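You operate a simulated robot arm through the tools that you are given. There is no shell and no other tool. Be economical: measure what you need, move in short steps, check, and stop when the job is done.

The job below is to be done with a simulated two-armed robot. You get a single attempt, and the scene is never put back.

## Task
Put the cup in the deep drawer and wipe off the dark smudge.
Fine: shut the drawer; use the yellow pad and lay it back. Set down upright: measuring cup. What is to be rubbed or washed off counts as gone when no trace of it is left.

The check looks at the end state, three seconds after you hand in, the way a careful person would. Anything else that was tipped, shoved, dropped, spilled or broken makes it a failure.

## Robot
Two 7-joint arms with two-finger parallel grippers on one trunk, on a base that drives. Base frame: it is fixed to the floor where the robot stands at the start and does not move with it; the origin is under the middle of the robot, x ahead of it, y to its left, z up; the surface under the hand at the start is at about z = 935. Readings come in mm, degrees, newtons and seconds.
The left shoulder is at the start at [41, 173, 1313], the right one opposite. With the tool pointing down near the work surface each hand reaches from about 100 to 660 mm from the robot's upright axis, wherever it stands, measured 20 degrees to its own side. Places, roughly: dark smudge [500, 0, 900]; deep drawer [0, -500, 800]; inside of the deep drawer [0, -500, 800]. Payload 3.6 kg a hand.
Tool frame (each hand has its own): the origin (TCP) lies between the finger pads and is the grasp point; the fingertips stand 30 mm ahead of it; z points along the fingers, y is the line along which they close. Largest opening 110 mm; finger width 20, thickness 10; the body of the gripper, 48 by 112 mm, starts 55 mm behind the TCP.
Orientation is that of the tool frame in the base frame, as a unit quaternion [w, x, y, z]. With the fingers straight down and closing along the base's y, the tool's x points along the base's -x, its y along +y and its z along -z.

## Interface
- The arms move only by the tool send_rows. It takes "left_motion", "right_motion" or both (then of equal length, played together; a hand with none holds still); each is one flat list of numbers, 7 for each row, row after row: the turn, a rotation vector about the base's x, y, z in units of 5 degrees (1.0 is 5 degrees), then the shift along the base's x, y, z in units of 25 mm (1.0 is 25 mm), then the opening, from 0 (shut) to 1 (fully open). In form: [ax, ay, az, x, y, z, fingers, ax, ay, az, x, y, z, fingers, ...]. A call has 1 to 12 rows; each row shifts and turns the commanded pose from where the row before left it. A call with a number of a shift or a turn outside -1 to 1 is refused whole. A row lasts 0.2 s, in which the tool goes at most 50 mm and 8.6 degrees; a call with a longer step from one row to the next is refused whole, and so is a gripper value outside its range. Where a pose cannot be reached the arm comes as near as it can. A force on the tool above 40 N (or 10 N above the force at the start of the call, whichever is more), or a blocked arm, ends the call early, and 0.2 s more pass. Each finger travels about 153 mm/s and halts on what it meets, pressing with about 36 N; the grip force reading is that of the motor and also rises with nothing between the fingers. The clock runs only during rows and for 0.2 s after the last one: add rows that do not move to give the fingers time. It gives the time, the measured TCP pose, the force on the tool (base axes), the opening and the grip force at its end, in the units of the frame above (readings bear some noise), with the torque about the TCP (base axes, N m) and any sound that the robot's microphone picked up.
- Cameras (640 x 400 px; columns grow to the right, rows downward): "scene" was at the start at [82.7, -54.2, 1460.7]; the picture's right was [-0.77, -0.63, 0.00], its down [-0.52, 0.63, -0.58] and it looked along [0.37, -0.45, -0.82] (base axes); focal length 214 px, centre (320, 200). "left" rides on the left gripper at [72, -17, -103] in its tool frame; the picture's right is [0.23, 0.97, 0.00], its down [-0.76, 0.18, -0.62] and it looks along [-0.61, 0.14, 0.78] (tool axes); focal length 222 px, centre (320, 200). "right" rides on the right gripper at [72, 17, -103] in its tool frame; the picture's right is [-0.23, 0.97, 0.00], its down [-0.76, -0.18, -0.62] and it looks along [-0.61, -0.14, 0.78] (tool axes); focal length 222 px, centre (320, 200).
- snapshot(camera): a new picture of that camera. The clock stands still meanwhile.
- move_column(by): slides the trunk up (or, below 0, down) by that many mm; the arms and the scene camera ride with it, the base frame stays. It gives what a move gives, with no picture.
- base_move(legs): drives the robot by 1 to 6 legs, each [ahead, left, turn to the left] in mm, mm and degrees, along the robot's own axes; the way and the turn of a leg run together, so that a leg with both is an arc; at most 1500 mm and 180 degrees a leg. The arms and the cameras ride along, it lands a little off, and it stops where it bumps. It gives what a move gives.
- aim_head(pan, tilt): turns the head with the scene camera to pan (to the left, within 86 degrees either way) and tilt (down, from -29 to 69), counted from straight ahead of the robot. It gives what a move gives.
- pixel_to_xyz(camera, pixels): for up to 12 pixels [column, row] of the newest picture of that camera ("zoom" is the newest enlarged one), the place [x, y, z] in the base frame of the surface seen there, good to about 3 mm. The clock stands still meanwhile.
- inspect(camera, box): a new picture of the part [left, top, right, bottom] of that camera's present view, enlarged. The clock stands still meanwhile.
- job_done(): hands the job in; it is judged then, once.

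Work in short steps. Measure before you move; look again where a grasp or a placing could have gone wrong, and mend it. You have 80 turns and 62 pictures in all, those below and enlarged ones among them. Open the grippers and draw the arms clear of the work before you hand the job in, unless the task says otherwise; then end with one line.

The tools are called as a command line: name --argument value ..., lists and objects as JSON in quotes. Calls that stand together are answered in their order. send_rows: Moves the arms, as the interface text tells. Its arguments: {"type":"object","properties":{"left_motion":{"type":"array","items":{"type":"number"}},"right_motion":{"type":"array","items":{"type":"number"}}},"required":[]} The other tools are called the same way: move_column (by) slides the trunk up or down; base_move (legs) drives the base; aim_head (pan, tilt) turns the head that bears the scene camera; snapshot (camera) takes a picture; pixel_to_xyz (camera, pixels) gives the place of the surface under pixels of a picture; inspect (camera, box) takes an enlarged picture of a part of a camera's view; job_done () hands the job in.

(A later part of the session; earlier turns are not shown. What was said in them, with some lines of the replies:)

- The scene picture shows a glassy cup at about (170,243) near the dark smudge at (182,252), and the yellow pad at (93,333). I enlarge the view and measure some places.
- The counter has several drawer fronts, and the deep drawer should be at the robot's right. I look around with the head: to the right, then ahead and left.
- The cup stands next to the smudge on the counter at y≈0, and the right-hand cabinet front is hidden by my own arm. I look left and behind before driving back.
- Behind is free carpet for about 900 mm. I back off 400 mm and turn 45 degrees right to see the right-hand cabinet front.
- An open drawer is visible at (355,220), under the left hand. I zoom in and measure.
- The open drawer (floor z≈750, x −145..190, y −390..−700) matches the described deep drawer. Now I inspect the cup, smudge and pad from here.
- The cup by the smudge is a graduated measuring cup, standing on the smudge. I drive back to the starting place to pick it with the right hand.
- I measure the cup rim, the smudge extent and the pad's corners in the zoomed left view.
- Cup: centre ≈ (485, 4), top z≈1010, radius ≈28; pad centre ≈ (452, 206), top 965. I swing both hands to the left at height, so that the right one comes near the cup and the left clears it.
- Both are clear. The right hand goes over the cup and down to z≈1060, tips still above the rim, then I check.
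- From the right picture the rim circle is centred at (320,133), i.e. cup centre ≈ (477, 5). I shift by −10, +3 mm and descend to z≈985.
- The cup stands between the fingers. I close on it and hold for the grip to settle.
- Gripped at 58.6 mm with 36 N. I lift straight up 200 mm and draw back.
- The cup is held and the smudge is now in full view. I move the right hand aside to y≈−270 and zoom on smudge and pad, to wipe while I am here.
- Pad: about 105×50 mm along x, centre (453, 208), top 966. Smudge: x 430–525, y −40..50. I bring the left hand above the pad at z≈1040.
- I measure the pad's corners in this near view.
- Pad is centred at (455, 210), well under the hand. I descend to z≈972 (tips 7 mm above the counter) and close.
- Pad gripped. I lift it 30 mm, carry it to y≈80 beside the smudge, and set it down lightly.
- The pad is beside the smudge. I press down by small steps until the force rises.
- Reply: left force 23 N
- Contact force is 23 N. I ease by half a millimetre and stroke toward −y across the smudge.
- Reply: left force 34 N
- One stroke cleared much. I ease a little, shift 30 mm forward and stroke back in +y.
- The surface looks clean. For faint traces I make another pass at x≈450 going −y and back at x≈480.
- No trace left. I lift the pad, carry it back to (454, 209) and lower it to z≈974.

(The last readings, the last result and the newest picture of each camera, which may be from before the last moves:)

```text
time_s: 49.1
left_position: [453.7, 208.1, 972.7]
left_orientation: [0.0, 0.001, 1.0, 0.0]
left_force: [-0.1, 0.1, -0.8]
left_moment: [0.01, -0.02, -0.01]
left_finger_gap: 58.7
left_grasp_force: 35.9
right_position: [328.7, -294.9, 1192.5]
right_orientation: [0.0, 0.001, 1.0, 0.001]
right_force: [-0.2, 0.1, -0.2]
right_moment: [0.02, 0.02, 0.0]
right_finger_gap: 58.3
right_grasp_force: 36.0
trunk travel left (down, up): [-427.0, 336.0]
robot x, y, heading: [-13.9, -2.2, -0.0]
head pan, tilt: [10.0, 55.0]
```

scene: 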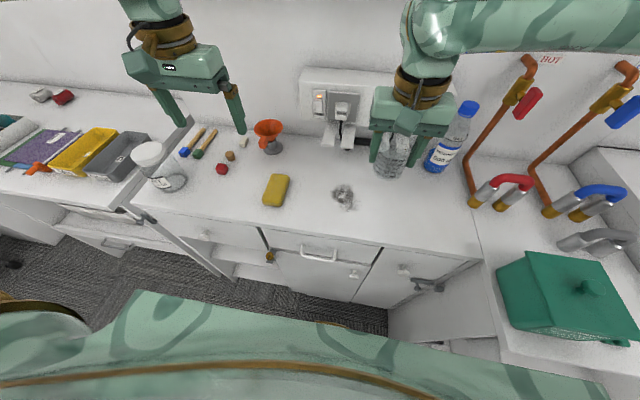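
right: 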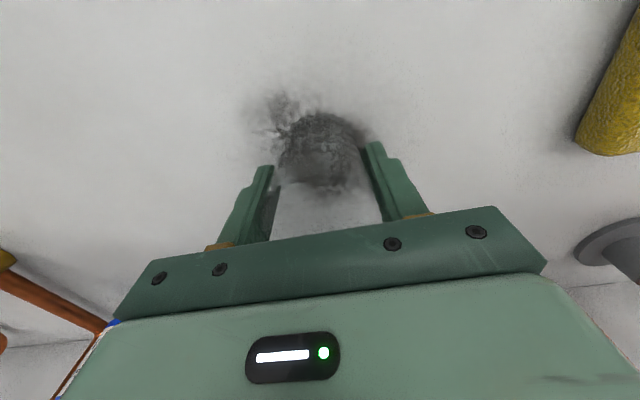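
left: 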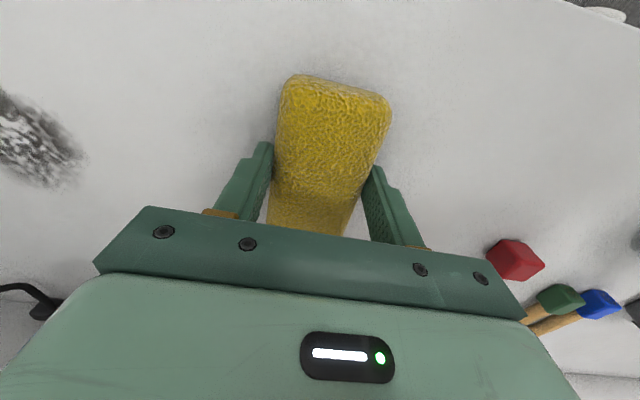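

The pad is at its old place, barely off or on the surface. I open the hand, rise straight up and check.

send_rows --left_motion '[0, 0, 0, 0, 0, -0.02, 0.4, 0, 0, 0, 0, 0, 0, 0.6, 0, 0, 0, 0, 0, 0, 0.8, 0, 0, 0, 0, 0, 0, 1, 0, 0, 0, 0, 0, 0, 1, 0, 0, 0, 0, 0, 0.6, 1, 0, 0, 0, 0, 0, 1, 1, 0, 0, 0, 0, 0, 1, 1, 0, 0, 0, 0, 0, 1, 1, 0, 0, 0, 0, 0, 1, 1, 0, 0, 0, 0, 0, 1, 1, 0, 0, 0, 0, 0, 1, 1]'

send_rows --left_motion '[0, 0, 0, -0.8, 0, 1, 1, 0, 0, 0, -0.8, 0, 1, 1, 0, 0, 0, -0.8, 0, 1, 1, 0, 0, 0, -0.8, 0, 1, 1, 0, 0, 0, -0.8, 0, 0, 1]'

snapshot --camera "scene"

inspect --camera "scene" --box '[248, 155, 392, 245]'

```text
time_s: 51.7
left_position: [452.8, 207.1, 1137.7]
left_orientation: [0.0, 0.001, 1.0, 0.0]
left_force: [-0.6, -0.6, -0.6]
left_moment: [-0.01, -0.02, 0.0]
left_finger_gap: 109.8
left_grasp_force: 0.2
right_position: [328.4, -294.1, 1192.5]
right_orientation: [0.0, 0.001, 1.0, 0.0]
right_force: [-0.2, -0.7, 0.4]
right_moment: [0.0, 0.01, 0.01]
right_finger_gap: 58.2
right_grasp_force: 36.0
trunk travel left (down, up): [-427.0, 336.0]
robot x, y, heading: [-19.7, -0.7, -0.2]
head pan, tilt: [10.0, 55.0]
```

```text
time_s: 52.9
left_position: [353.7, 208.8, 1237.9]
left_orientation: [0.0, 0.0, 1.0, 0.0]
left_force: [0.4, 0.5, 0.4]
left_moment: [0.01, 0.0, 0.01]
left_finger_gap: 109.8
left_grasp_force: 0.0
right_position: [327.7, -294.5, 1192.5]
right_orientation: [0.0, 0.001, 1.0, 0.0]
right_force: [0.4, 0.2, -0.4]
right_moment: [-0.03, -0.01, 0.03]
right_finger_gap: 58.2
right_grasp_force: 36.2
trunk travel left (down, up): [-427.0, 336.0]
robot x, y, heading: [-16.3, -3.1, -0.0]
head pan, tilt: [10.0, 55.0]
```

```text
32 pictures are left
```

scene: 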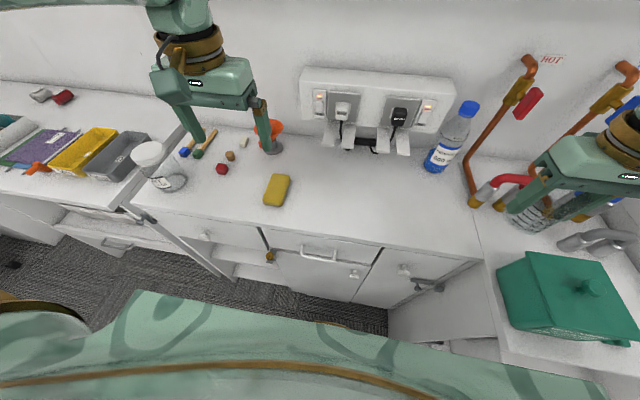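

```text
4.44 times, centred on (320, 200) of scene
```

zoom: 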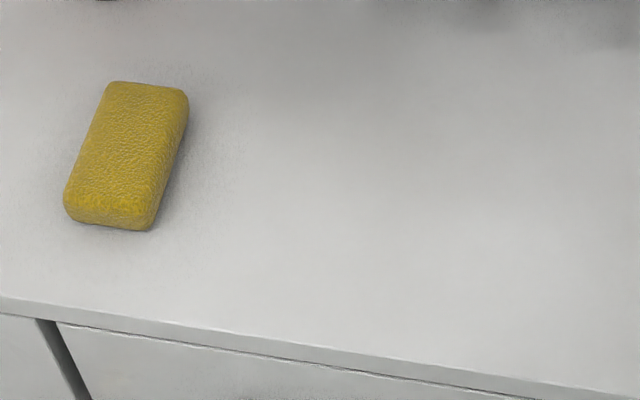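

The counter is clean and the pad back in place. Now I carry the cup to the drawer: back off and turn 50 degrees right, then look.

base_move --legs '[[-300, 50, 0], [0, 0, -50], [50, 0, 0]]'

aim_head --pan -15 --tilt 55

snapshot --camera "scene"

```text
time_s: 57.7
left_position: [112.5, -139.4, 1237.1]
left_orientation: [-0.001, 0.423, 0.906, 0.0]
left_force: [0.6, -0.1, -0.3]
left_moment: [0.0, -0.02, 0.05]
left_finger_gap: 110.0
left_grasp_force: 0.2
right_position: [-289.7, -442.0, 1192.8]
right_orientation: [0.0, 0.424, 0.906, 0.001]
right_force: [0.7, -0.5, 0.5]
right_moment: [0.03, 0.0, 0.01]
right_finger_gap: 58.2
right_grasp_force: 36.1
trunk travel left (down, up): [-427.0, 336.0]
robot x, y, heading: [-285.4, 11.1, -50.2]
head pan, tilt: [10.0, 55.0]
```

```text
time_s: 58.6
left_position: [112.1, -137.6, 1237.5]
left_orientation: [0.0, 0.423, 0.906, 0.0]
left_force: [-0.3, 0.2, -0.3]
left_moment: [-0.05, 0.04, -0.01]
left_finger_gap: 110.0
left_grasp_force: 0.1
right_position: [-290.2, -440.5, 1192.1]
right_orientation: [-0.001, 0.424, 0.906, 0.0]
right_force: [-1.4, 0.0, -0.5]
right_moment: [-0.01, -0.01, 0.01]
right_finger_gap: 58.2
right_grasp_force: 36.3
trunk travel left (down, up): [-427.0, 336.0]
robot x, y, heading: [-281.8, 13.4, -50.5]
head pan, tilt: [-15.0, 55.0]
```

```text
30 pictures are left
```

scene: 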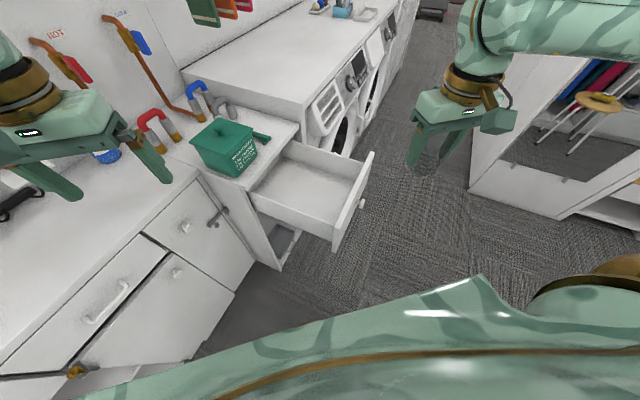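

A clear view of the open, empty drawer at (305,195). I measure its walls, rim, floor, knob and the cabinet front.

inspect --camera "scene" --box '[220, 120, 400, 260]'

pixel_to_xyz --camera "scene" --pixels '[[255, 195], [332, 222], [352, 175], [295, 150], [310, 180], [330, 190], [290, 185], [335, 240], [361, 203], [373, 154], [275, 210], [245, 180]]'

snapshot --camera "right"

```text
2.86 times, centred on (310, 190) of scene
```

zoom: 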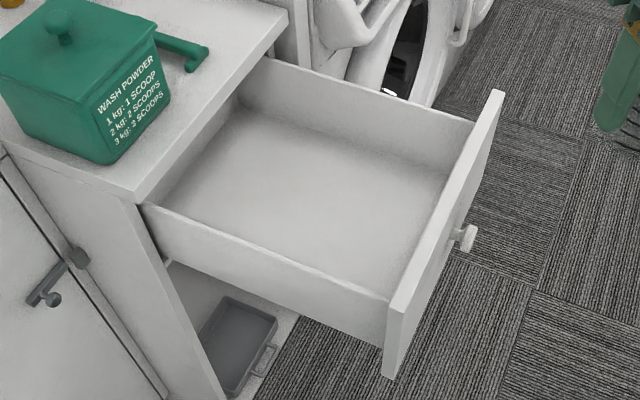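

```text
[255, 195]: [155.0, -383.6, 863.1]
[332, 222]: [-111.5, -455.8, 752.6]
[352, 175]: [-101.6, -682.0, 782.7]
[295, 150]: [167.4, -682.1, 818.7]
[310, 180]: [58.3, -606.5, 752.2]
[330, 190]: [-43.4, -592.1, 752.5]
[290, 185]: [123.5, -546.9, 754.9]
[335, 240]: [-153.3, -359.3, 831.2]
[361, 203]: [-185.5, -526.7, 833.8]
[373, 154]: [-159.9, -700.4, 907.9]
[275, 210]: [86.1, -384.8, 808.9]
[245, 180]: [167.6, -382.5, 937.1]
```

```text
28 pictures are left
```

right: 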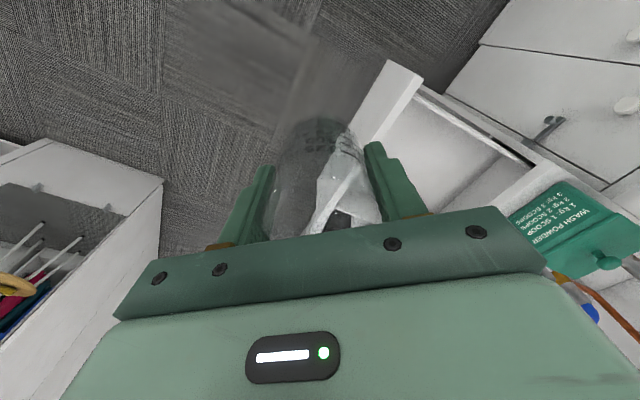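

Cup still held. Drawer inside: x −130..150, y −388..−682, floor 752, front top 908; target (−20, −540). I lower the trunk 130 mm and move the cup over it at about z 1060.

move_column --by -130

send_rows --right_motion '[0, 0, 0, 0.9, -0.33, 0, 0.3, 0, 0, 0, 0.9, -0.33, 0, 0.3, 0, 0, 0, 0.9, -0.33, 0, 0.3, 0, 0, 0, 0.9, -0.33, 0, 0.3, 0, 0, 0, 0.9, -0.33, 0, 0.3, 0, 0, 0, 0.9, -0.33, 0, 0.3, 0, 0, 0, 0.9, -0.33, 0, 0.3, 0, 0, 0, 0.9, -0.33, 0, 0.3, 0, 0, 0, 0.9, -0.33, 0, 0.3, 0, 0, 0, 0.9, -0.33, 0, 0.3, 0, 0, 0, 0.9, -0.33, 0, 0.3, 0, 0, 0, 0.9, -0.33, 0, 0.3]'

snapshot --camera "scene"

```text
time_s: 60.2
left_position: [111.9, -138.3, 1107.4]
left_orientation: [0.0, 0.423, 0.906, 0.0]
left_force: [-1.3, 0.3, -0.5]
left_moment: [0.0, -0.03, -0.02]
left_finger_gap: 110.0
left_grasp_force: 0.0
right_position: [-291.3, -440.4, 1064.5]
right_orientation: [-0.001, 0.423, 0.906, 0.0]
right_force: [0.0, 0.4, -0.3]
right_moment: [0.01, -0.04, -0.01]
right_finger_gap: 58.2
right_grasp_force: 35.8
trunk travel left (down, up): [-297.0, 466.0]
robot x, y, heading: [-284.4, 9.3, -50.1]
head pan, tilt: [-15.0, 55.0]
```

```text
time_s: 62.8
left_position: [112.4, -139.6, 1106.8]
left_orientation: [-0.001, 0.423, 0.906, 0.0]
left_force: [0.3, 0.4, -0.2]
left_moment: [0.0, 0.0, 0.01]
left_finger_gap: 110.0
left_grasp_force: 0.1
right_position: [-19.0, -538.9, 1063.0]
right_orientation: [-0.002, 0.424, 0.906, 0.0]
right_force: [0.4, 0.7, 0.1]
right_moment: [0.03, 0.0, 0.01]
right_finger_gap: 58.1
right_grasp_force: 35.8
trunk travel left (down, up): [-297.0, 466.0]
robot x, y, heading: [-282.9, 11.3, -50.1]
head pan, tilt: [-15.0, 55.0]
```

```text
27 pictures are left
```

scene: 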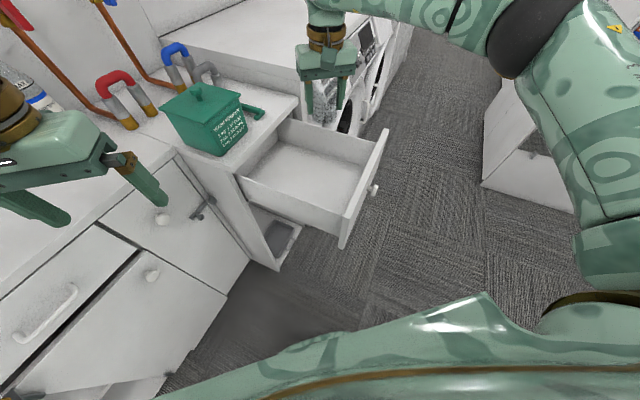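

The hand is over the drawer. I descend to z≈830 and look.

send_rows --right_motion '[0, 0, 0, 0, 0, -0.93, 0.3, 0, 0, 0, 0, 0, -0.93, 0.3, 0, 0, 0, 0, 0, -0.93, 0.3, 0, 0, 0, 0, 0, -0.93, 0.3, 0, 0, 0, 0, 0, -0.93, 0.3, 0, 0, 0, 0, 0, -0.93, 0.3, 0, 0, 0, 0, 0, -0.93, 0.3, 0, 0, 0, 0, 0, -0.93, 0.3, 0, 0, 0, 0, 0, -0.93, 0.3, 0, 0, 0, 0, 0, -0.93, 0.3]'

inspect --camera "scene" --box '[220, 60, 420, 260]'

snapshot --camera "right"

```text
time_s: 65.0
left_position: [112.3, -138.1, 1106.8]
left_orientation: [0.0, 0.423, 0.906, 0.0]
left_force: [0.5, -0.1, 0.8]
left_moment: [-0.01, -0.04, 0.0]
left_finger_gap: 110.0
left_grasp_force: 0.0
right_position: [-19.5, -539.7, 831.0]
right_orientation: [-0.001, 0.424, 0.906, 0.0]
right_force: [-0.5, 0.1, 0.0]
right_moment: [0.03, 0.0, -0.02]
right_finger_gap: 58.1
right_grasp_force: 36.1
trunk travel left (down, up): [-297.0, 466.0]
robot x, y, heading: [-285.8, 15.9, -49.9]
head pan, tilt: [-15.0, 55.0]
```

```text
2.00 times, centred on (320, 160) of scene
```

zoom: 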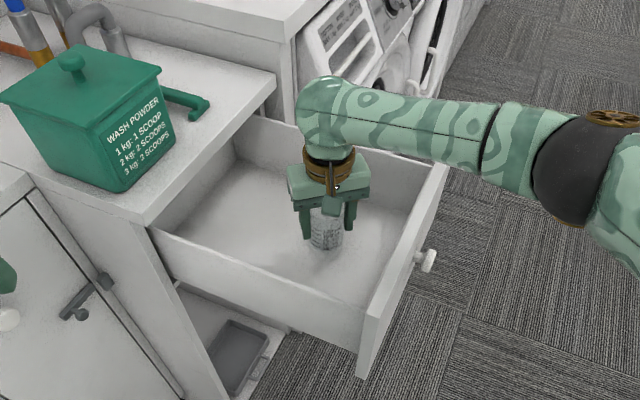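

```text
25 pictures are left
```

right: 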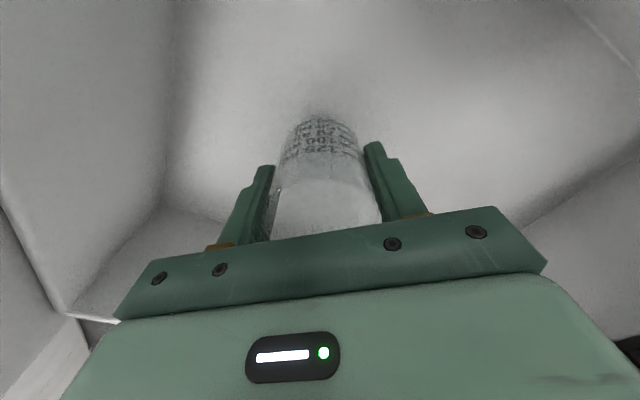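

The cup hangs inside the drawer with room all round. I lower gently until it touches.

send_rows --right_motion '[0, 0, 0, 0, 0, -0.5, 0.3, 0, 0, 0, 0, 0, -0.4, 0.3, 0, 0, 0, 0, 0, -0.1, 0.3, 0, 0, 0, 0, 0, 0, 0.3]'

send_rows --right_motion '[0, 0, 0, 0, 0, -0.08, 0.3, 0, 0, 0, 0, 0, 0, 0.3]'

```text
time_s: 66.0
left_position: [112.6, -139.1, 1108.7]
left_orientation: [0.0, 0.424, 0.906, 0.0]
left_force: [-0.1, 0.2, 0.6]
left_moment: [-0.03, 0.05, -0.03]
left_finger_gap: 109.9
left_grasp_force: 0.0
right_position: [-19.5, -539.7, 807.1]
right_orientation: [0.0, 0.424, 0.905, -0.001]
right_force: [-0.2, 0.2, -0.2]
right_moment: [0.0, 0.02, -0.01]
right_finger_gap: 58.1
right_grasp_force: 36.4
trunk travel left (down, up): [-297.0, 466.0]
robot x, y, heading: [-286.9, 13.3, -49.9]
head pan, tilt: [-15.0, 55.0]
```

```text
time_s: 66.6
left_position: [113.1, -137.9, 1107.2]
left_orientation: [0.0, 0.423, 0.906, -0.001]
left_force: [0.0, -0.3, -0.2]
left_moment: [-0.01, 0.03, 0.0]
left_finger_gap: 109.8
left_grasp_force: 0.0
right_position: [-19.2, -539.0, 803.8]
right_orientation: [-0.001, 0.425, 0.905, 0.001]
right_force: [0.0, 0.3, -0.3]
right_moment: [0.01, -0.05, 0.01]
right_finger_gap: 58.2
right_grasp_force: 36.0
trunk travel left (down, up): [-297.0, 466.0]
robot x, y, heading: [-283.5, 12.7, -50.0]
head pan, tilt: [-15.0, 55.0]
```

No contact yet at z≈804; I go on in 1–1.5 mm steps.

send_rows --right_motion '[0, 0, 0, 0, 0, -0.05, 0.3, 0, 0, 0, 0, 0, -0.03, 0.3, 0, 0, 0, 0, 0, 0, 0.3]'

```text
time_s: 67.4
left_position: [111.9, -139.3, 1106.9]
left_orientation: [0.0, 0.423, 0.906, 0.001]
left_force: [-0.1, -1.1, 0.7]
left_moment: [-0.01, -0.02, -0.02]
left_finger_gap: 109.8
left_grasp_force: 0.0
right_position: [-19.1, -539.2, 801.3]
right_orientation: [0.0, 0.424, 0.906, 0.001]
right_force: [0.3, 0.4, 0.0]
right_moment: [0.0, 0.02, -0.03]
right_finger_gap: 58.0
right_grasp_force: 36.3
trunk travel left (down, up): [-297.0, 466.0]
robot x, y, heading: [-285.6, 8.9, -50.3]
head pan, tilt: [-15.0, 55.0]
```

send_rows --right_motion '[0, 0, 0, 0, 0, -0.04, 0.3, 0, 0, 0, 0, 0, -0.04, 0.3, 0, 0, 0, 0, 0, 0, 0.3]'

```text
time_s: 68.2
left_position: [111.6, -137.8, 1108.0]
left_orientation: [0.001, 0.423, 0.906, 0.0]
left_force: [0.5, 0.1, 0.1]
left_moment: [0.0, 0.01, 0.0]
left_finger_gap: 109.9
left_grasp_force: 0.1
right_position: [-20.4, -538.0, 801.3]
right_orientation: [0.001, 0.424, 0.905, -0.001]
right_force: [-0.2, 0.2, 7.2]
right_moment: [-0.02, 0.03, 0.04]
right_finger_gap: 58.0
right_grasp_force: 35.6
trunk travel left (down, up): [-297.0, 466.0]
robot x, y, heading: [-284.7, 10.8, -50.1]
head pan, tilt: [-15.0, 55.0]
```

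Contact (7 N). I open slowly, then rise straight out of the drawer.

send_rows --right_motion '[0, 0, 0, 0, 0, 0, 0.5, 0, 0, 0, 0, 0, 0, 0.6, 0, 0, 0, 0, 0, 0, 0.75, 0, 0, 0, 0, 0, 0, 0.9, 0, 0, 0, 0, 0, 0, 0.9, 0, 0, 0, 0, 0, 0.5, 0.9, 0, 0, 0, 0, 0, 1, 0.9, 0, 0, 0, 0, 0, 1, 0.9, 0, 0, 0, 0, 0, 1, 0.9, 0, 0, 0, 0, 0, 1, 0.9, 0, 0, 0, 0, 0, 1, 0.9, 0, 0, 0, 0, 0, 1, 0.9]'

send_rows --right_motion '[0, 0, 0, 0, 0, 1, 0.9, 0, 0, 0, 0, 0, 1, 0.9, 0, 0, 0, 0, 0, 1, 0.9, 0, 0, 0, 0, 0, 1, 0.9]'

inspect --camera "scene" --box '[220, 60, 420, 260]'

```text
time_s: 70.8
left_position: [112.9, -138.6, 1107.7]
left_orientation: [0.0, 0.423, 0.906, 0.0]
left_force: [-0.1, 0.6, -0.7]
left_moment: [-0.01, -0.02, 0.03]
left_finger_gap: 109.8
left_grasp_force: 0.0
right_position: [-21.9, -538.5, 962.6]
right_orientation: [0.0, 0.424, 0.906, 0.0]
right_force: [0.3, -0.1, 0.3]
right_moment: [0.0, 0.02, -0.01]
right_finger_gap: 99.0
right_grasp_force: 0.1
trunk travel left (down, up): [-297.0, 466.0]
robot x, y, heading: [-282.8, 16.3, -50.1]
head pan, tilt: [-15.0, 55.0]
```

```text
time_s: 71.8
left_position: [112.4, -138.6, 1107.5]
left_orientation: [0.0, 0.423, 0.906, 0.0]
left_force: [-0.3, -0.3, -0.5]
left_moment: [-0.02, 0.01, -0.02]
left_finger_gap: 109.9
left_grasp_force: 0.1
right_position: [-19.4, -538.9, 1062.6]
right_orientation: [0.0, 0.426, 0.905, 0.0]
right_force: [0.1, -0.8, 0.3]
right_moment: [0.0, 0.0, 0.03]
right_finger_gap: 98.8
right_grasp_force: 0.1
trunk travel left (down, up): [-297.0, 466.0]
robot x, y, heading: [-284.8, 11.7, -50.1]
head pan, tilt: [-15.0, 55.0]
```

```text
2.00 times, centred on (320, 160) of scene
```

zoom: 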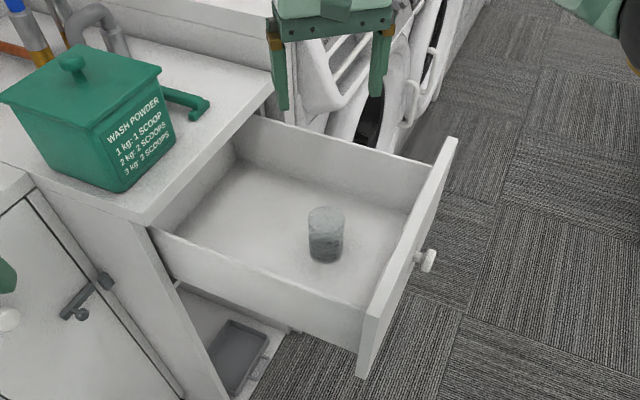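

The cup stands upright in the drawer. To shut it I back the right hand out in front of the drawer face, turning it 50° so that the fingers straddle the knob (−185, −527, 834).

send_rows --right_motion '[0, 0, 0.83, -0.9, 0.03, 0, 0.7, 0, 0, 0.83, -0.9, 0.03, 0, 0.7, 0, 0, 0.83, -0.9, 0.03, 0, 0.7, 0, 0, 0.83, -0.9, 0.03, 0, 0.7, 0, 0, 0.83, -0.9, 0.03, 0, 0.7, 0, 0, 0.83, -0.9, 0.03, 0, 0.7, 0, 0, 0.83, -0.9, 0.03, 0, 0.7, 0, 0, 0.83, -0.9, 0.03, 0, 0.7, 0, 0, 0.83, -0.9, 0.03, 0, 0.7, 0, 0, 0.83, -0.9, 0.03, 0, 0.7, 0, 0, 0.83, -0.9, 0.03, 0, 0.7, 0, 0, 0.83, -0.9, 0.03, 0, 0.7]'

send_rows --right_motion '[0, -1, 0, 0, 0, 0, 0.7, 0, -1, 0, 0, 0, 0, 0.7, 0, -1, 0, 0, 0, 0, 0.7, 0, -1, 0, 0, 0, 0, 0.7, 0, -1, 0, 0, 0, 0, 0.7, 0, -1, 0, 0, 0, 0, 0.7, 0, -1, 0, 0, 0, 0, 0.7, 0, -1, 0, 0, 0, 0, 0.7]'

snapshot --camera "scene"

```text
time_s: 74.4
left_position: [110.1, -137.9, 1108.1]
left_orientation: [0.0, 0.423, 0.906, 0.0]
left_force: [0.9, -0.1, -0.6]
left_moment: [-0.04, 0.03, -0.01]
left_finger_gap: 110.2
left_grasp_force: 0.0
right_position: [-290.2, -530.0, 1061.2]
right_orientation: [0.001, 0.003, 1.0, -0.001]
right_force: [0.4, -0.7, 0.9]
right_moment: [0.01, -0.02, 0.04]
right_finger_gap: 77.3
right_grasp_force: 0.1
trunk travel left (down, up): [-297.0, 466.0]
robot x, y, heading: [-283.6, 9.3, -50.1]
head pan, tilt: [-15.0, 55.0]
```

```text
time_s: 76.2
left_position: [111.4, -138.6, 1107.5]
left_orientation: [0.001, 0.423, 0.906, 0.001]
left_force: [0.3, -0.2, 1.0]
left_moment: [-0.03, -0.04, 0.02]
left_finger_gap: 110.0
left_grasp_force: 0.0
right_position: [-289.7, -531.2, 1061.9]
right_orientation: [0.343, 0.003, 0.939, 0.001]
right_force: [0.7, 0.2, 0.0]
right_moment: [-0.01, -0.03, 0.0]
right_finger_gap: 76.8
right_grasp_force: 0.0
trunk travel left (down, up): [-297.0, 466.0]
robot x, y, heading: [-283.3, 12.2, -50.5]
head pan, tilt: [-15.0, 55.0]
```

```text
23 pictures are left
```

scene: 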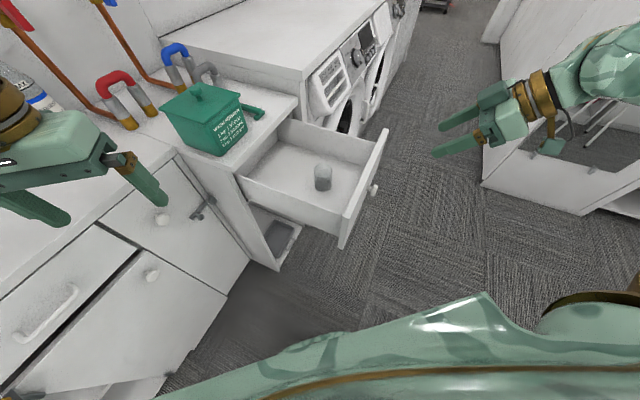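

The hand is tilted forward before the drawer. I lower it to z≈868 and check alignment with the knob.

send_rows --right_motion '[0, 0, 0, 0, 0, -0.97, 0.7, 0, 0, 0, 0, 0, -0.97, 0.7, 0, 0, 0, 0, 0, -0.97, 0.7, 0, 0, 0, 0, 0, -0.97, 0.7, 0, 0, 0, 0, 0, -0.97, 0.7, 0, 0, 0, 0, 0, -0.97, 0.7, 0, 0, 0, 0, 0, -0.97, 0.7, 0, 0, 0, 0, 0.15, -0.97, 0.7]'

snapshot --camera "right"

inspect --camera "scene" --box '[280, 60, 520, 260]'

```text
time_s: 78.0
left_position: [111.7, -138.7, 1107.6]
left_orientation: [0.0, 0.424, 0.906, 0.0]
left_force: [-0.5, 0.0, -0.6]
left_moment: [0.01, 0.0, 0.0]
left_finger_gap: 109.9
left_grasp_force: 0.0
right_position: [-290.3, -526.6, 867.2]
right_orientation: [0.342, 0.003, 0.94, 0.001]
right_force: [-0.1, -0.6, 0.7]
right_moment: [0.0, 0.04, 0.02]
right_finger_gap: 76.8
right_grasp_force: 0.1
trunk travel left (down, up): [-297.0, 466.0]
robot x, y, heading: [-286.8, 9.8, -50.3]
head pan, tilt: [-15.0, 55.0]
```

```text
22 pictures are left
```

right: 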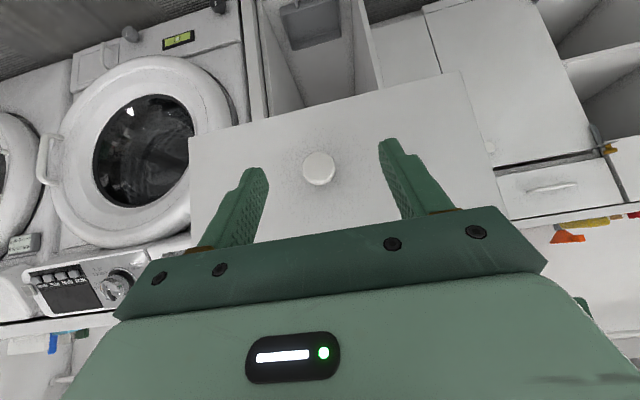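

```text
2.00 times, centred on (400, 160) of scene
```

zoom: 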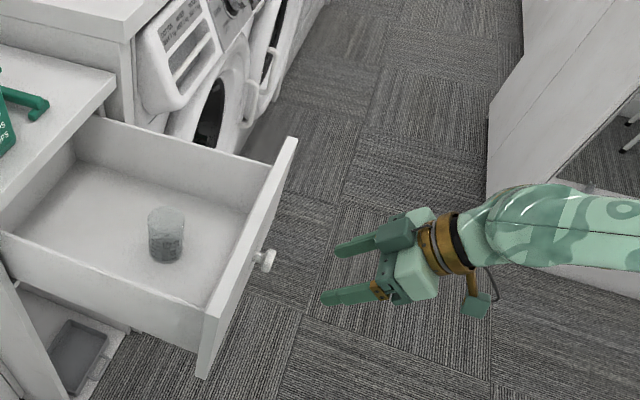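

The fingers straddle the knob nicely. I approach, then push slowly.

send_rows --right_motion '[0, 0, 0, 0.6, 0, 0, 0.7, 0, 0, 0, 0.6, 0, 0, 0.7, 0, 0, 0, 0.6, 0, 0, 0.7, 0, 0, 0, 0.6, 0, 0, 0.7, 0, 0, 0, 0.6, 0, 0, 0.7, 0, 0, 0, 0.5, 0, 0, 0.7, 0, 0, 0, 0.2, 0, 0, 0.7, 0, 0, 0, 0.2, 0, 0, 0.7, 0, 0, 0, 0.2, 0, 0, 0.7, 0, 0, 0, 0.2, 0, 0, 0.7, 0, 0, 0, 0.2, 0, 0, 0.7, 0, 0, 0, 0.3, 0, 0, 0.7]'

inspect --camera "scene" --box '[220, 60, 460, 260]'

```text
time_s: 80.6
left_position: [112.2, -139.5, 1107.2]
left_orientation: [0.0, 0.424, 0.906, 0.0]
left_force: [0.0, 0.1, 0.7]
left_moment: [-0.05, 0.01, 0.0]
left_finger_gap: 110.1
left_grasp_force: 0.0
right_position: [-168.5, -524.4, 868.5]
right_orientation: [0.342, 0.002, 0.94, 0.002]
right_force: [-1.1, 0.6, -0.3]
right_moment: [-0.02, 0.02, 0.0]
right_finger_gap: 77.1
right_grasp_force: 0.0
trunk travel left (down, up): [-297.0, 466.0]
robot x, y, heading: [-287.1, 12.2, -50.3]
head pan, tilt: [-15.0, 55.0]
```

```text
2.00 times, centred on (340, 160) of scene
```

zoom: 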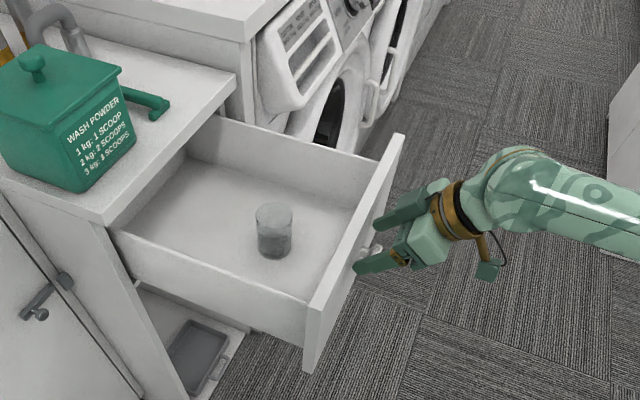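

Contact is about made with little force. I keep pushing slowly.

send_rows --right_motion '[0, 0, 0, 0.2, 0, 0, 0.7, 0, 0, 0, 0.3, 0, 0, 0.7, 0, 0, 0, 0.35, 0, 0, 0.7, 0, 0, 0, 0.35, 0, 0, 0.7, 0, 0, 0, 0.35, 0, 0, 0.7, 0, 0, 0, 0.35, 0, 0, 0.7, 0, 0, 0, 0.35, 0, 0, 0.7, 0, 0, 0, 0.35, 0, 0, 0.7, 0, 0, 0, 0.35, 0, 0, 0.7, 0, 0, 0, 0.35, 0, 0, 0.7, 0, 0, 0, 0.3, 0, 0, 0.7, 0, 0, 0, 0.2, 0, 0, 0.7]'

inspect --camera "scene" --box '[220, 60, 460, 260]'

```text
time_s: 83.2
left_position: [111.3, -138.2, 1107.1]
left_orientation: [0.0, 0.424, 0.906, 0.0]
left_force: [0.4, -0.5, 0.6]
left_moment: [-0.01, 0.02, 0.01]
left_finger_gap: 110.3
left_grasp_force: 0.0
right_position: [-74.6, -526.7, 868.7]
right_orientation: [0.342, 0.004, 0.94, 0.002]
right_force: [-0.9, -0.7, -0.7]
right_moment: [0.0, 0.01, 0.01]
right_finger_gap: 76.8
right_grasp_force: 0.0
trunk travel left (down, up): [-297.0, 466.0]
robot x, y, heading: [-285.4, 13.4, -50.2]
head pan, tilt: [-15.0, 55.0]
```

```text
2.00 times, centred on (340, 160) of scene
```

zoom: 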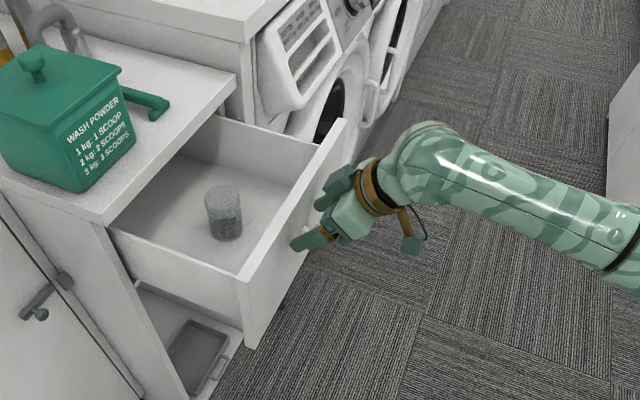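

The drawer slides in and the cup stays upright. I continue.

send_rows --right_motion '[0, 0, 0, 0.2, 0, 0, 0.7, 0, 0, 0, 0.3, 0, 0, 0.7, 0, 0, 0, 0.35, 0, 0, 0.7, 0, 0, 0, 0.35, 0, 0, 0.7, 0, 0, 0, 0.35, 0, 0, 0.7, 0, 0, 0, 0.35, 0, 0, 0.7, 0, 0, 0, 0.35, 0, 0, 0.7, 0, 0, 0, 0.35, 0, 0, 0.7, 0, 0, 0, 0.35, 0, 0, 0.7, 0, 0, 0, 0.35, 0, 0, 0.7, 0, 0, 0, 0.3, 0, 0, 0.7, 0, 0, 0, 0.2, 0, 0, 0.7]'

inspect --camera "scene" --box '[220, 60, 460, 260]'

```text
time_s: 85.8
left_position: [112.4, -138.2, 1107.1]
left_orientation: [0.0, 0.424, 0.906, 0.0]
left_force: [0.3, 0.6, -0.2]
left_moment: [0.03, 0.01, -0.03]
left_finger_gap: 110.0
left_grasp_force: 0.1
right_position: [21.2, -525.5, 868.8]
right_orientation: [0.342, 0.003, 0.94, 0.002]
right_force: [-0.7, 0.7, -0.7]
right_moment: [0.02, 0.02, -0.01]
right_finger_gap: 77.1
right_grasp_force: 0.0
trunk travel left (down, up): [-297.0, 466.0]
robot x, y, heading: [-284.7, 9.4, -50.0]
head pan, tilt: [-15.0, 55.0]
```

```text
2.00 times, centred on (340, 160) of scene
```

zoom: 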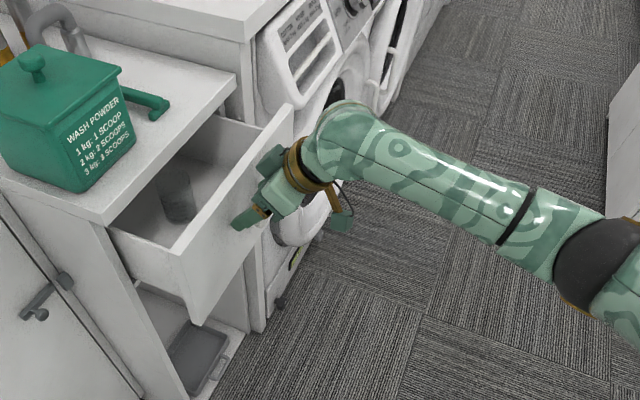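

Still smooth. I push on toward closing with the next ~100 mm.

send_rows --right_motion '[0, 0, 0, 0.2, 0, 0, 0.7, 0, 0, 0, 0.3, 0, 0, 0.7, 0, 0, 0, 0.35, 0, 0, 0.7, 0, 0, 0, 0.35, 0, 0, 0.7, 0, 0, 0, 0.35, 0, 0, 0.7, 0, 0, 0, 0.35, 0, 0, 0.7, 0, 0, 0, 0.35, 0, 0, 0.7, 0, 0, 0, 0.35, 0, 0, 0.7, 0, 0, 0, 0.3, 0, 0, 0.7, 0, 0, 0, 0.2, 0, 0, 0.7, 0, 0, 0, 0.2, 0, 0, 0.7, 0, 0, 0, 0.2, 0, 0, 0.7]'

inspect --camera "scene" --box '[200, 60, 440, 260]'

```text
time_s: 88.4
left_position: [112.9, -138.8, 1107.1]
left_orientation: [0.0, 0.423, 0.906, 0.0]
left_force: [0.1, 0.3, -0.4]
left_moment: [0.01, 0.0, 0.01]
left_finger_gap: 109.9
left_grasp_force: 0.1
right_position: [110.1, -525.1, 869.0]
right_orientation: [0.342, 0.003, 0.94, 0.001]
right_force: [1.2, 0.0, -0.8]
right_moment: [-0.01, 0.01, 0.0]
right_finger_gap: 77.5
right_grasp_force: 0.0
trunk travel left (down, up): [-297.0, 466.0]
robot x, y, heading: [-285.6, 12.2, -50.2]
head pan, tilt: [-15.0, 55.0]
```

```text
2.00 times, centred on (320, 160) of scene
```

zoom: 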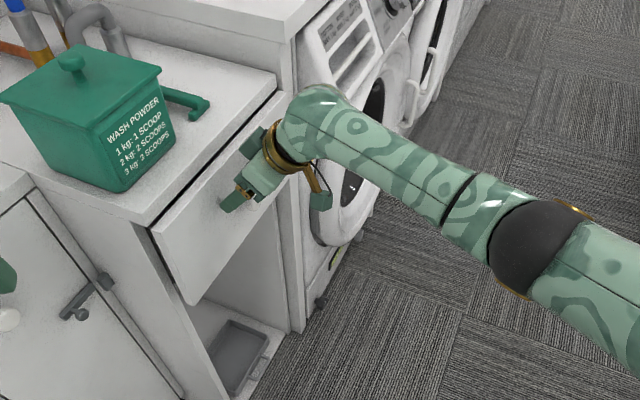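

Nearly shut, a small gap remains. I finish in small steps until resistance.

send_rows --right_motion '[0, 0, 0, 0.16, 0, 0, 0.7, 0, 0, 0, 0.16, 0, 0, 0.7, 0, 0, 0, 0.16, 0, 0, 0.7, 0, 0, 0, 0.16, 0, 0, 0.7, 0, 0, 0, 0.16, 0, 0, 0.7, 0, 0, 0, 0.16, 0, 0, 0.7, 0, 0, 0, 0.16, 0, 0, 0.7, 0, 0, 0, 0.16, 0, 0, 0.7]'

inspect --camera "scene" --box '[200, 60, 440, 260]'

```text
time_s: 90.2
left_position: [111.0, -138.2, 1107.9]
left_orientation: [0.0, 0.424, 0.905, 0.0]
left_force: [0.2, 0.1, -0.6]
left_moment: [-0.03, -0.03, -0.03]
left_finger_gap: 109.9
left_grasp_force: 0.0
right_position: [140.3, -526.1, 869.0]
right_orientation: [0.341, 0.004, 0.94, 0.001]
right_force: [-8.1, 0.3, 1.4]
right_moment: [0.0, 0.07, 0.34]
right_finger_gap: 77.3
right_grasp_force: 0.5
trunk travel left (down, up): [-297.0, 466.0]
robot x, y, heading: [-286.6, 13.0, -50.3]
head pan, tilt: [-15.0, 55.0]
```

```text
2.00 times, centred on (320, 160) of scene
```

zoom: 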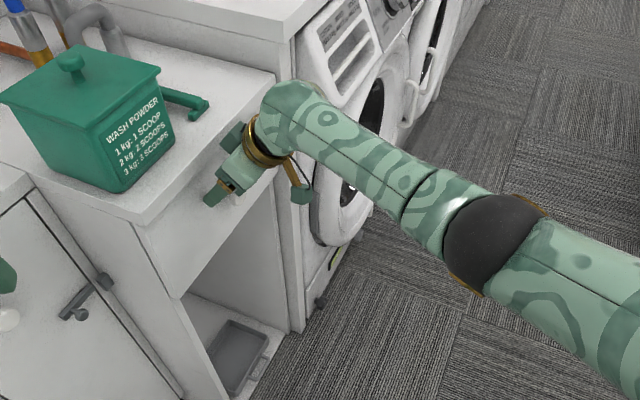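

Resistance of 8 N, and the face looks flush. One more small push to confirm the stop.

send_rows --right_motion '[0, 0, 0, 0.06, 0, 0, 0.7, 0, 0, 0, 0.06, 0, 0, 0.7, 0, 0, 0, 0, 0, 0, 0.7]'

```text
time_s: 91.0
left_position: [108.8, -139.5, 1107.5]
left_orientation: [0.002, 0.425, 0.905, 0.001]
left_force: [0.3, 0.5, 0.4]
left_moment: [-0.02, -0.03, -0.02]
left_finger_gap: 109.9
left_grasp_force: 0.1
right_position: [139.3, -528.5, 868.0]
right_orientation: [0.342, 0.004, 0.94, 0.001]
right_force: [-27.8, 2.2, 1.3]
right_moment: [0.03, 0.44, 1.23]
right_finger_gap: 78.1
right_grasp_force: 1.0
trunk travel left (down, up): [-297.0, 466.0]
robot x, y, heading: [-282.4, 12.9, -50.2]
head pan, tilt: [-15.0, 55.0]
```

The drawer is against its stop (28 N). I draw the hand straight back and up, and look at the drawer face.

send_rows --right_motion '[0, 0, 0, -0.3, 0, 0, 0.7, 0, 0, 0, -0.6, 0, 0, 0.7, 0, 0, 0, -0.9, 0, 0, 0.7, 0, 0, 0, -0.9, 0, 0, 0.7, 0, 0, 0, -0.9, 0, 0, 0.7, 0, 0, 0, -0.9, 0, 0, 0.7, 0, 0, 0, -0.9, 0, 0.5, 0.7, 0, 0, 0, -0.9, 0, 1, 0.7, 0, 0, 0, -0.9, 0, 1, 0.7, 0, 0, 0, -0.9, 0, 1, 1, 0, 0, 0, -0.9, 0, 1, 1, 0, 0, 0, -0.9, 0, 1, 1]'

inspect --camera "scene" --box '[200, 90, 380, 260]'

pixel_to_xyz --camera "zoom" --pixels '[[250, 200], [180, 270], [130, 250], [300, 150], [170, 195]]'

```text
time_s: 93.6
left_position: [112.5, -138.8, 1107.4]
left_orientation: [0.0, 0.423, 0.906, 0.0]
left_force: [0.0, 0.7, -0.1]
left_moment: [0.03, 0.0, 0.0]
left_finger_gap: 109.9
left_grasp_force: 0.1
right_position: [-104.7, -525.0, 1006.6]
right_orientation: [0.342, 0.004, 0.94, 0.001]
right_force: [-0.1, 0.0, -1.3]
right_moment: [0.01, -0.01, 0.0]
right_finger_gap: 109.8
right_grasp_force: 0.1
trunk travel left (down, up): [-297.0, 466.0]
robot x, y, heading: [-287.1, 11.1, -50.1]
head pan, tilt: [-15.0, 55.0]
```

```text
2.35 times, centred on (290, 175) of scene
```

zoom: 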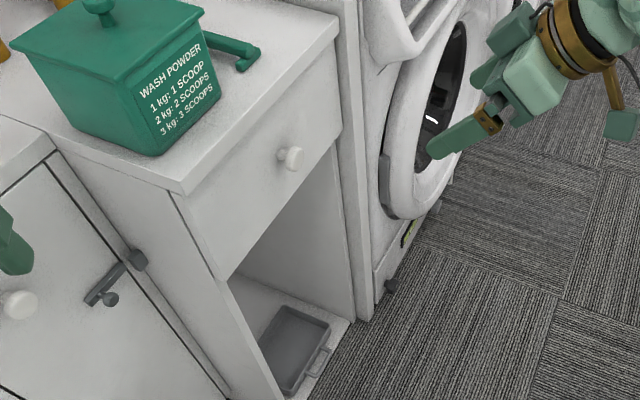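

```text
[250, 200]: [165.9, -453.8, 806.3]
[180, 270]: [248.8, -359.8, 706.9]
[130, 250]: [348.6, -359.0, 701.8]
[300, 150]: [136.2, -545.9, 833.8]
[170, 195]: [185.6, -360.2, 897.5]
```

The drawer face is flush with the cabinet (x≈166), the cup is inside upright, the smudge is gone, the pad is back and both hands are open and clear.

job_done

```text
The job is handed in.
```

The job is done: the measuring cup was upright in the deep drawer when I pushed it shut, the smudge is wiped off with no trace visible, and the yellow pad is back in its place.
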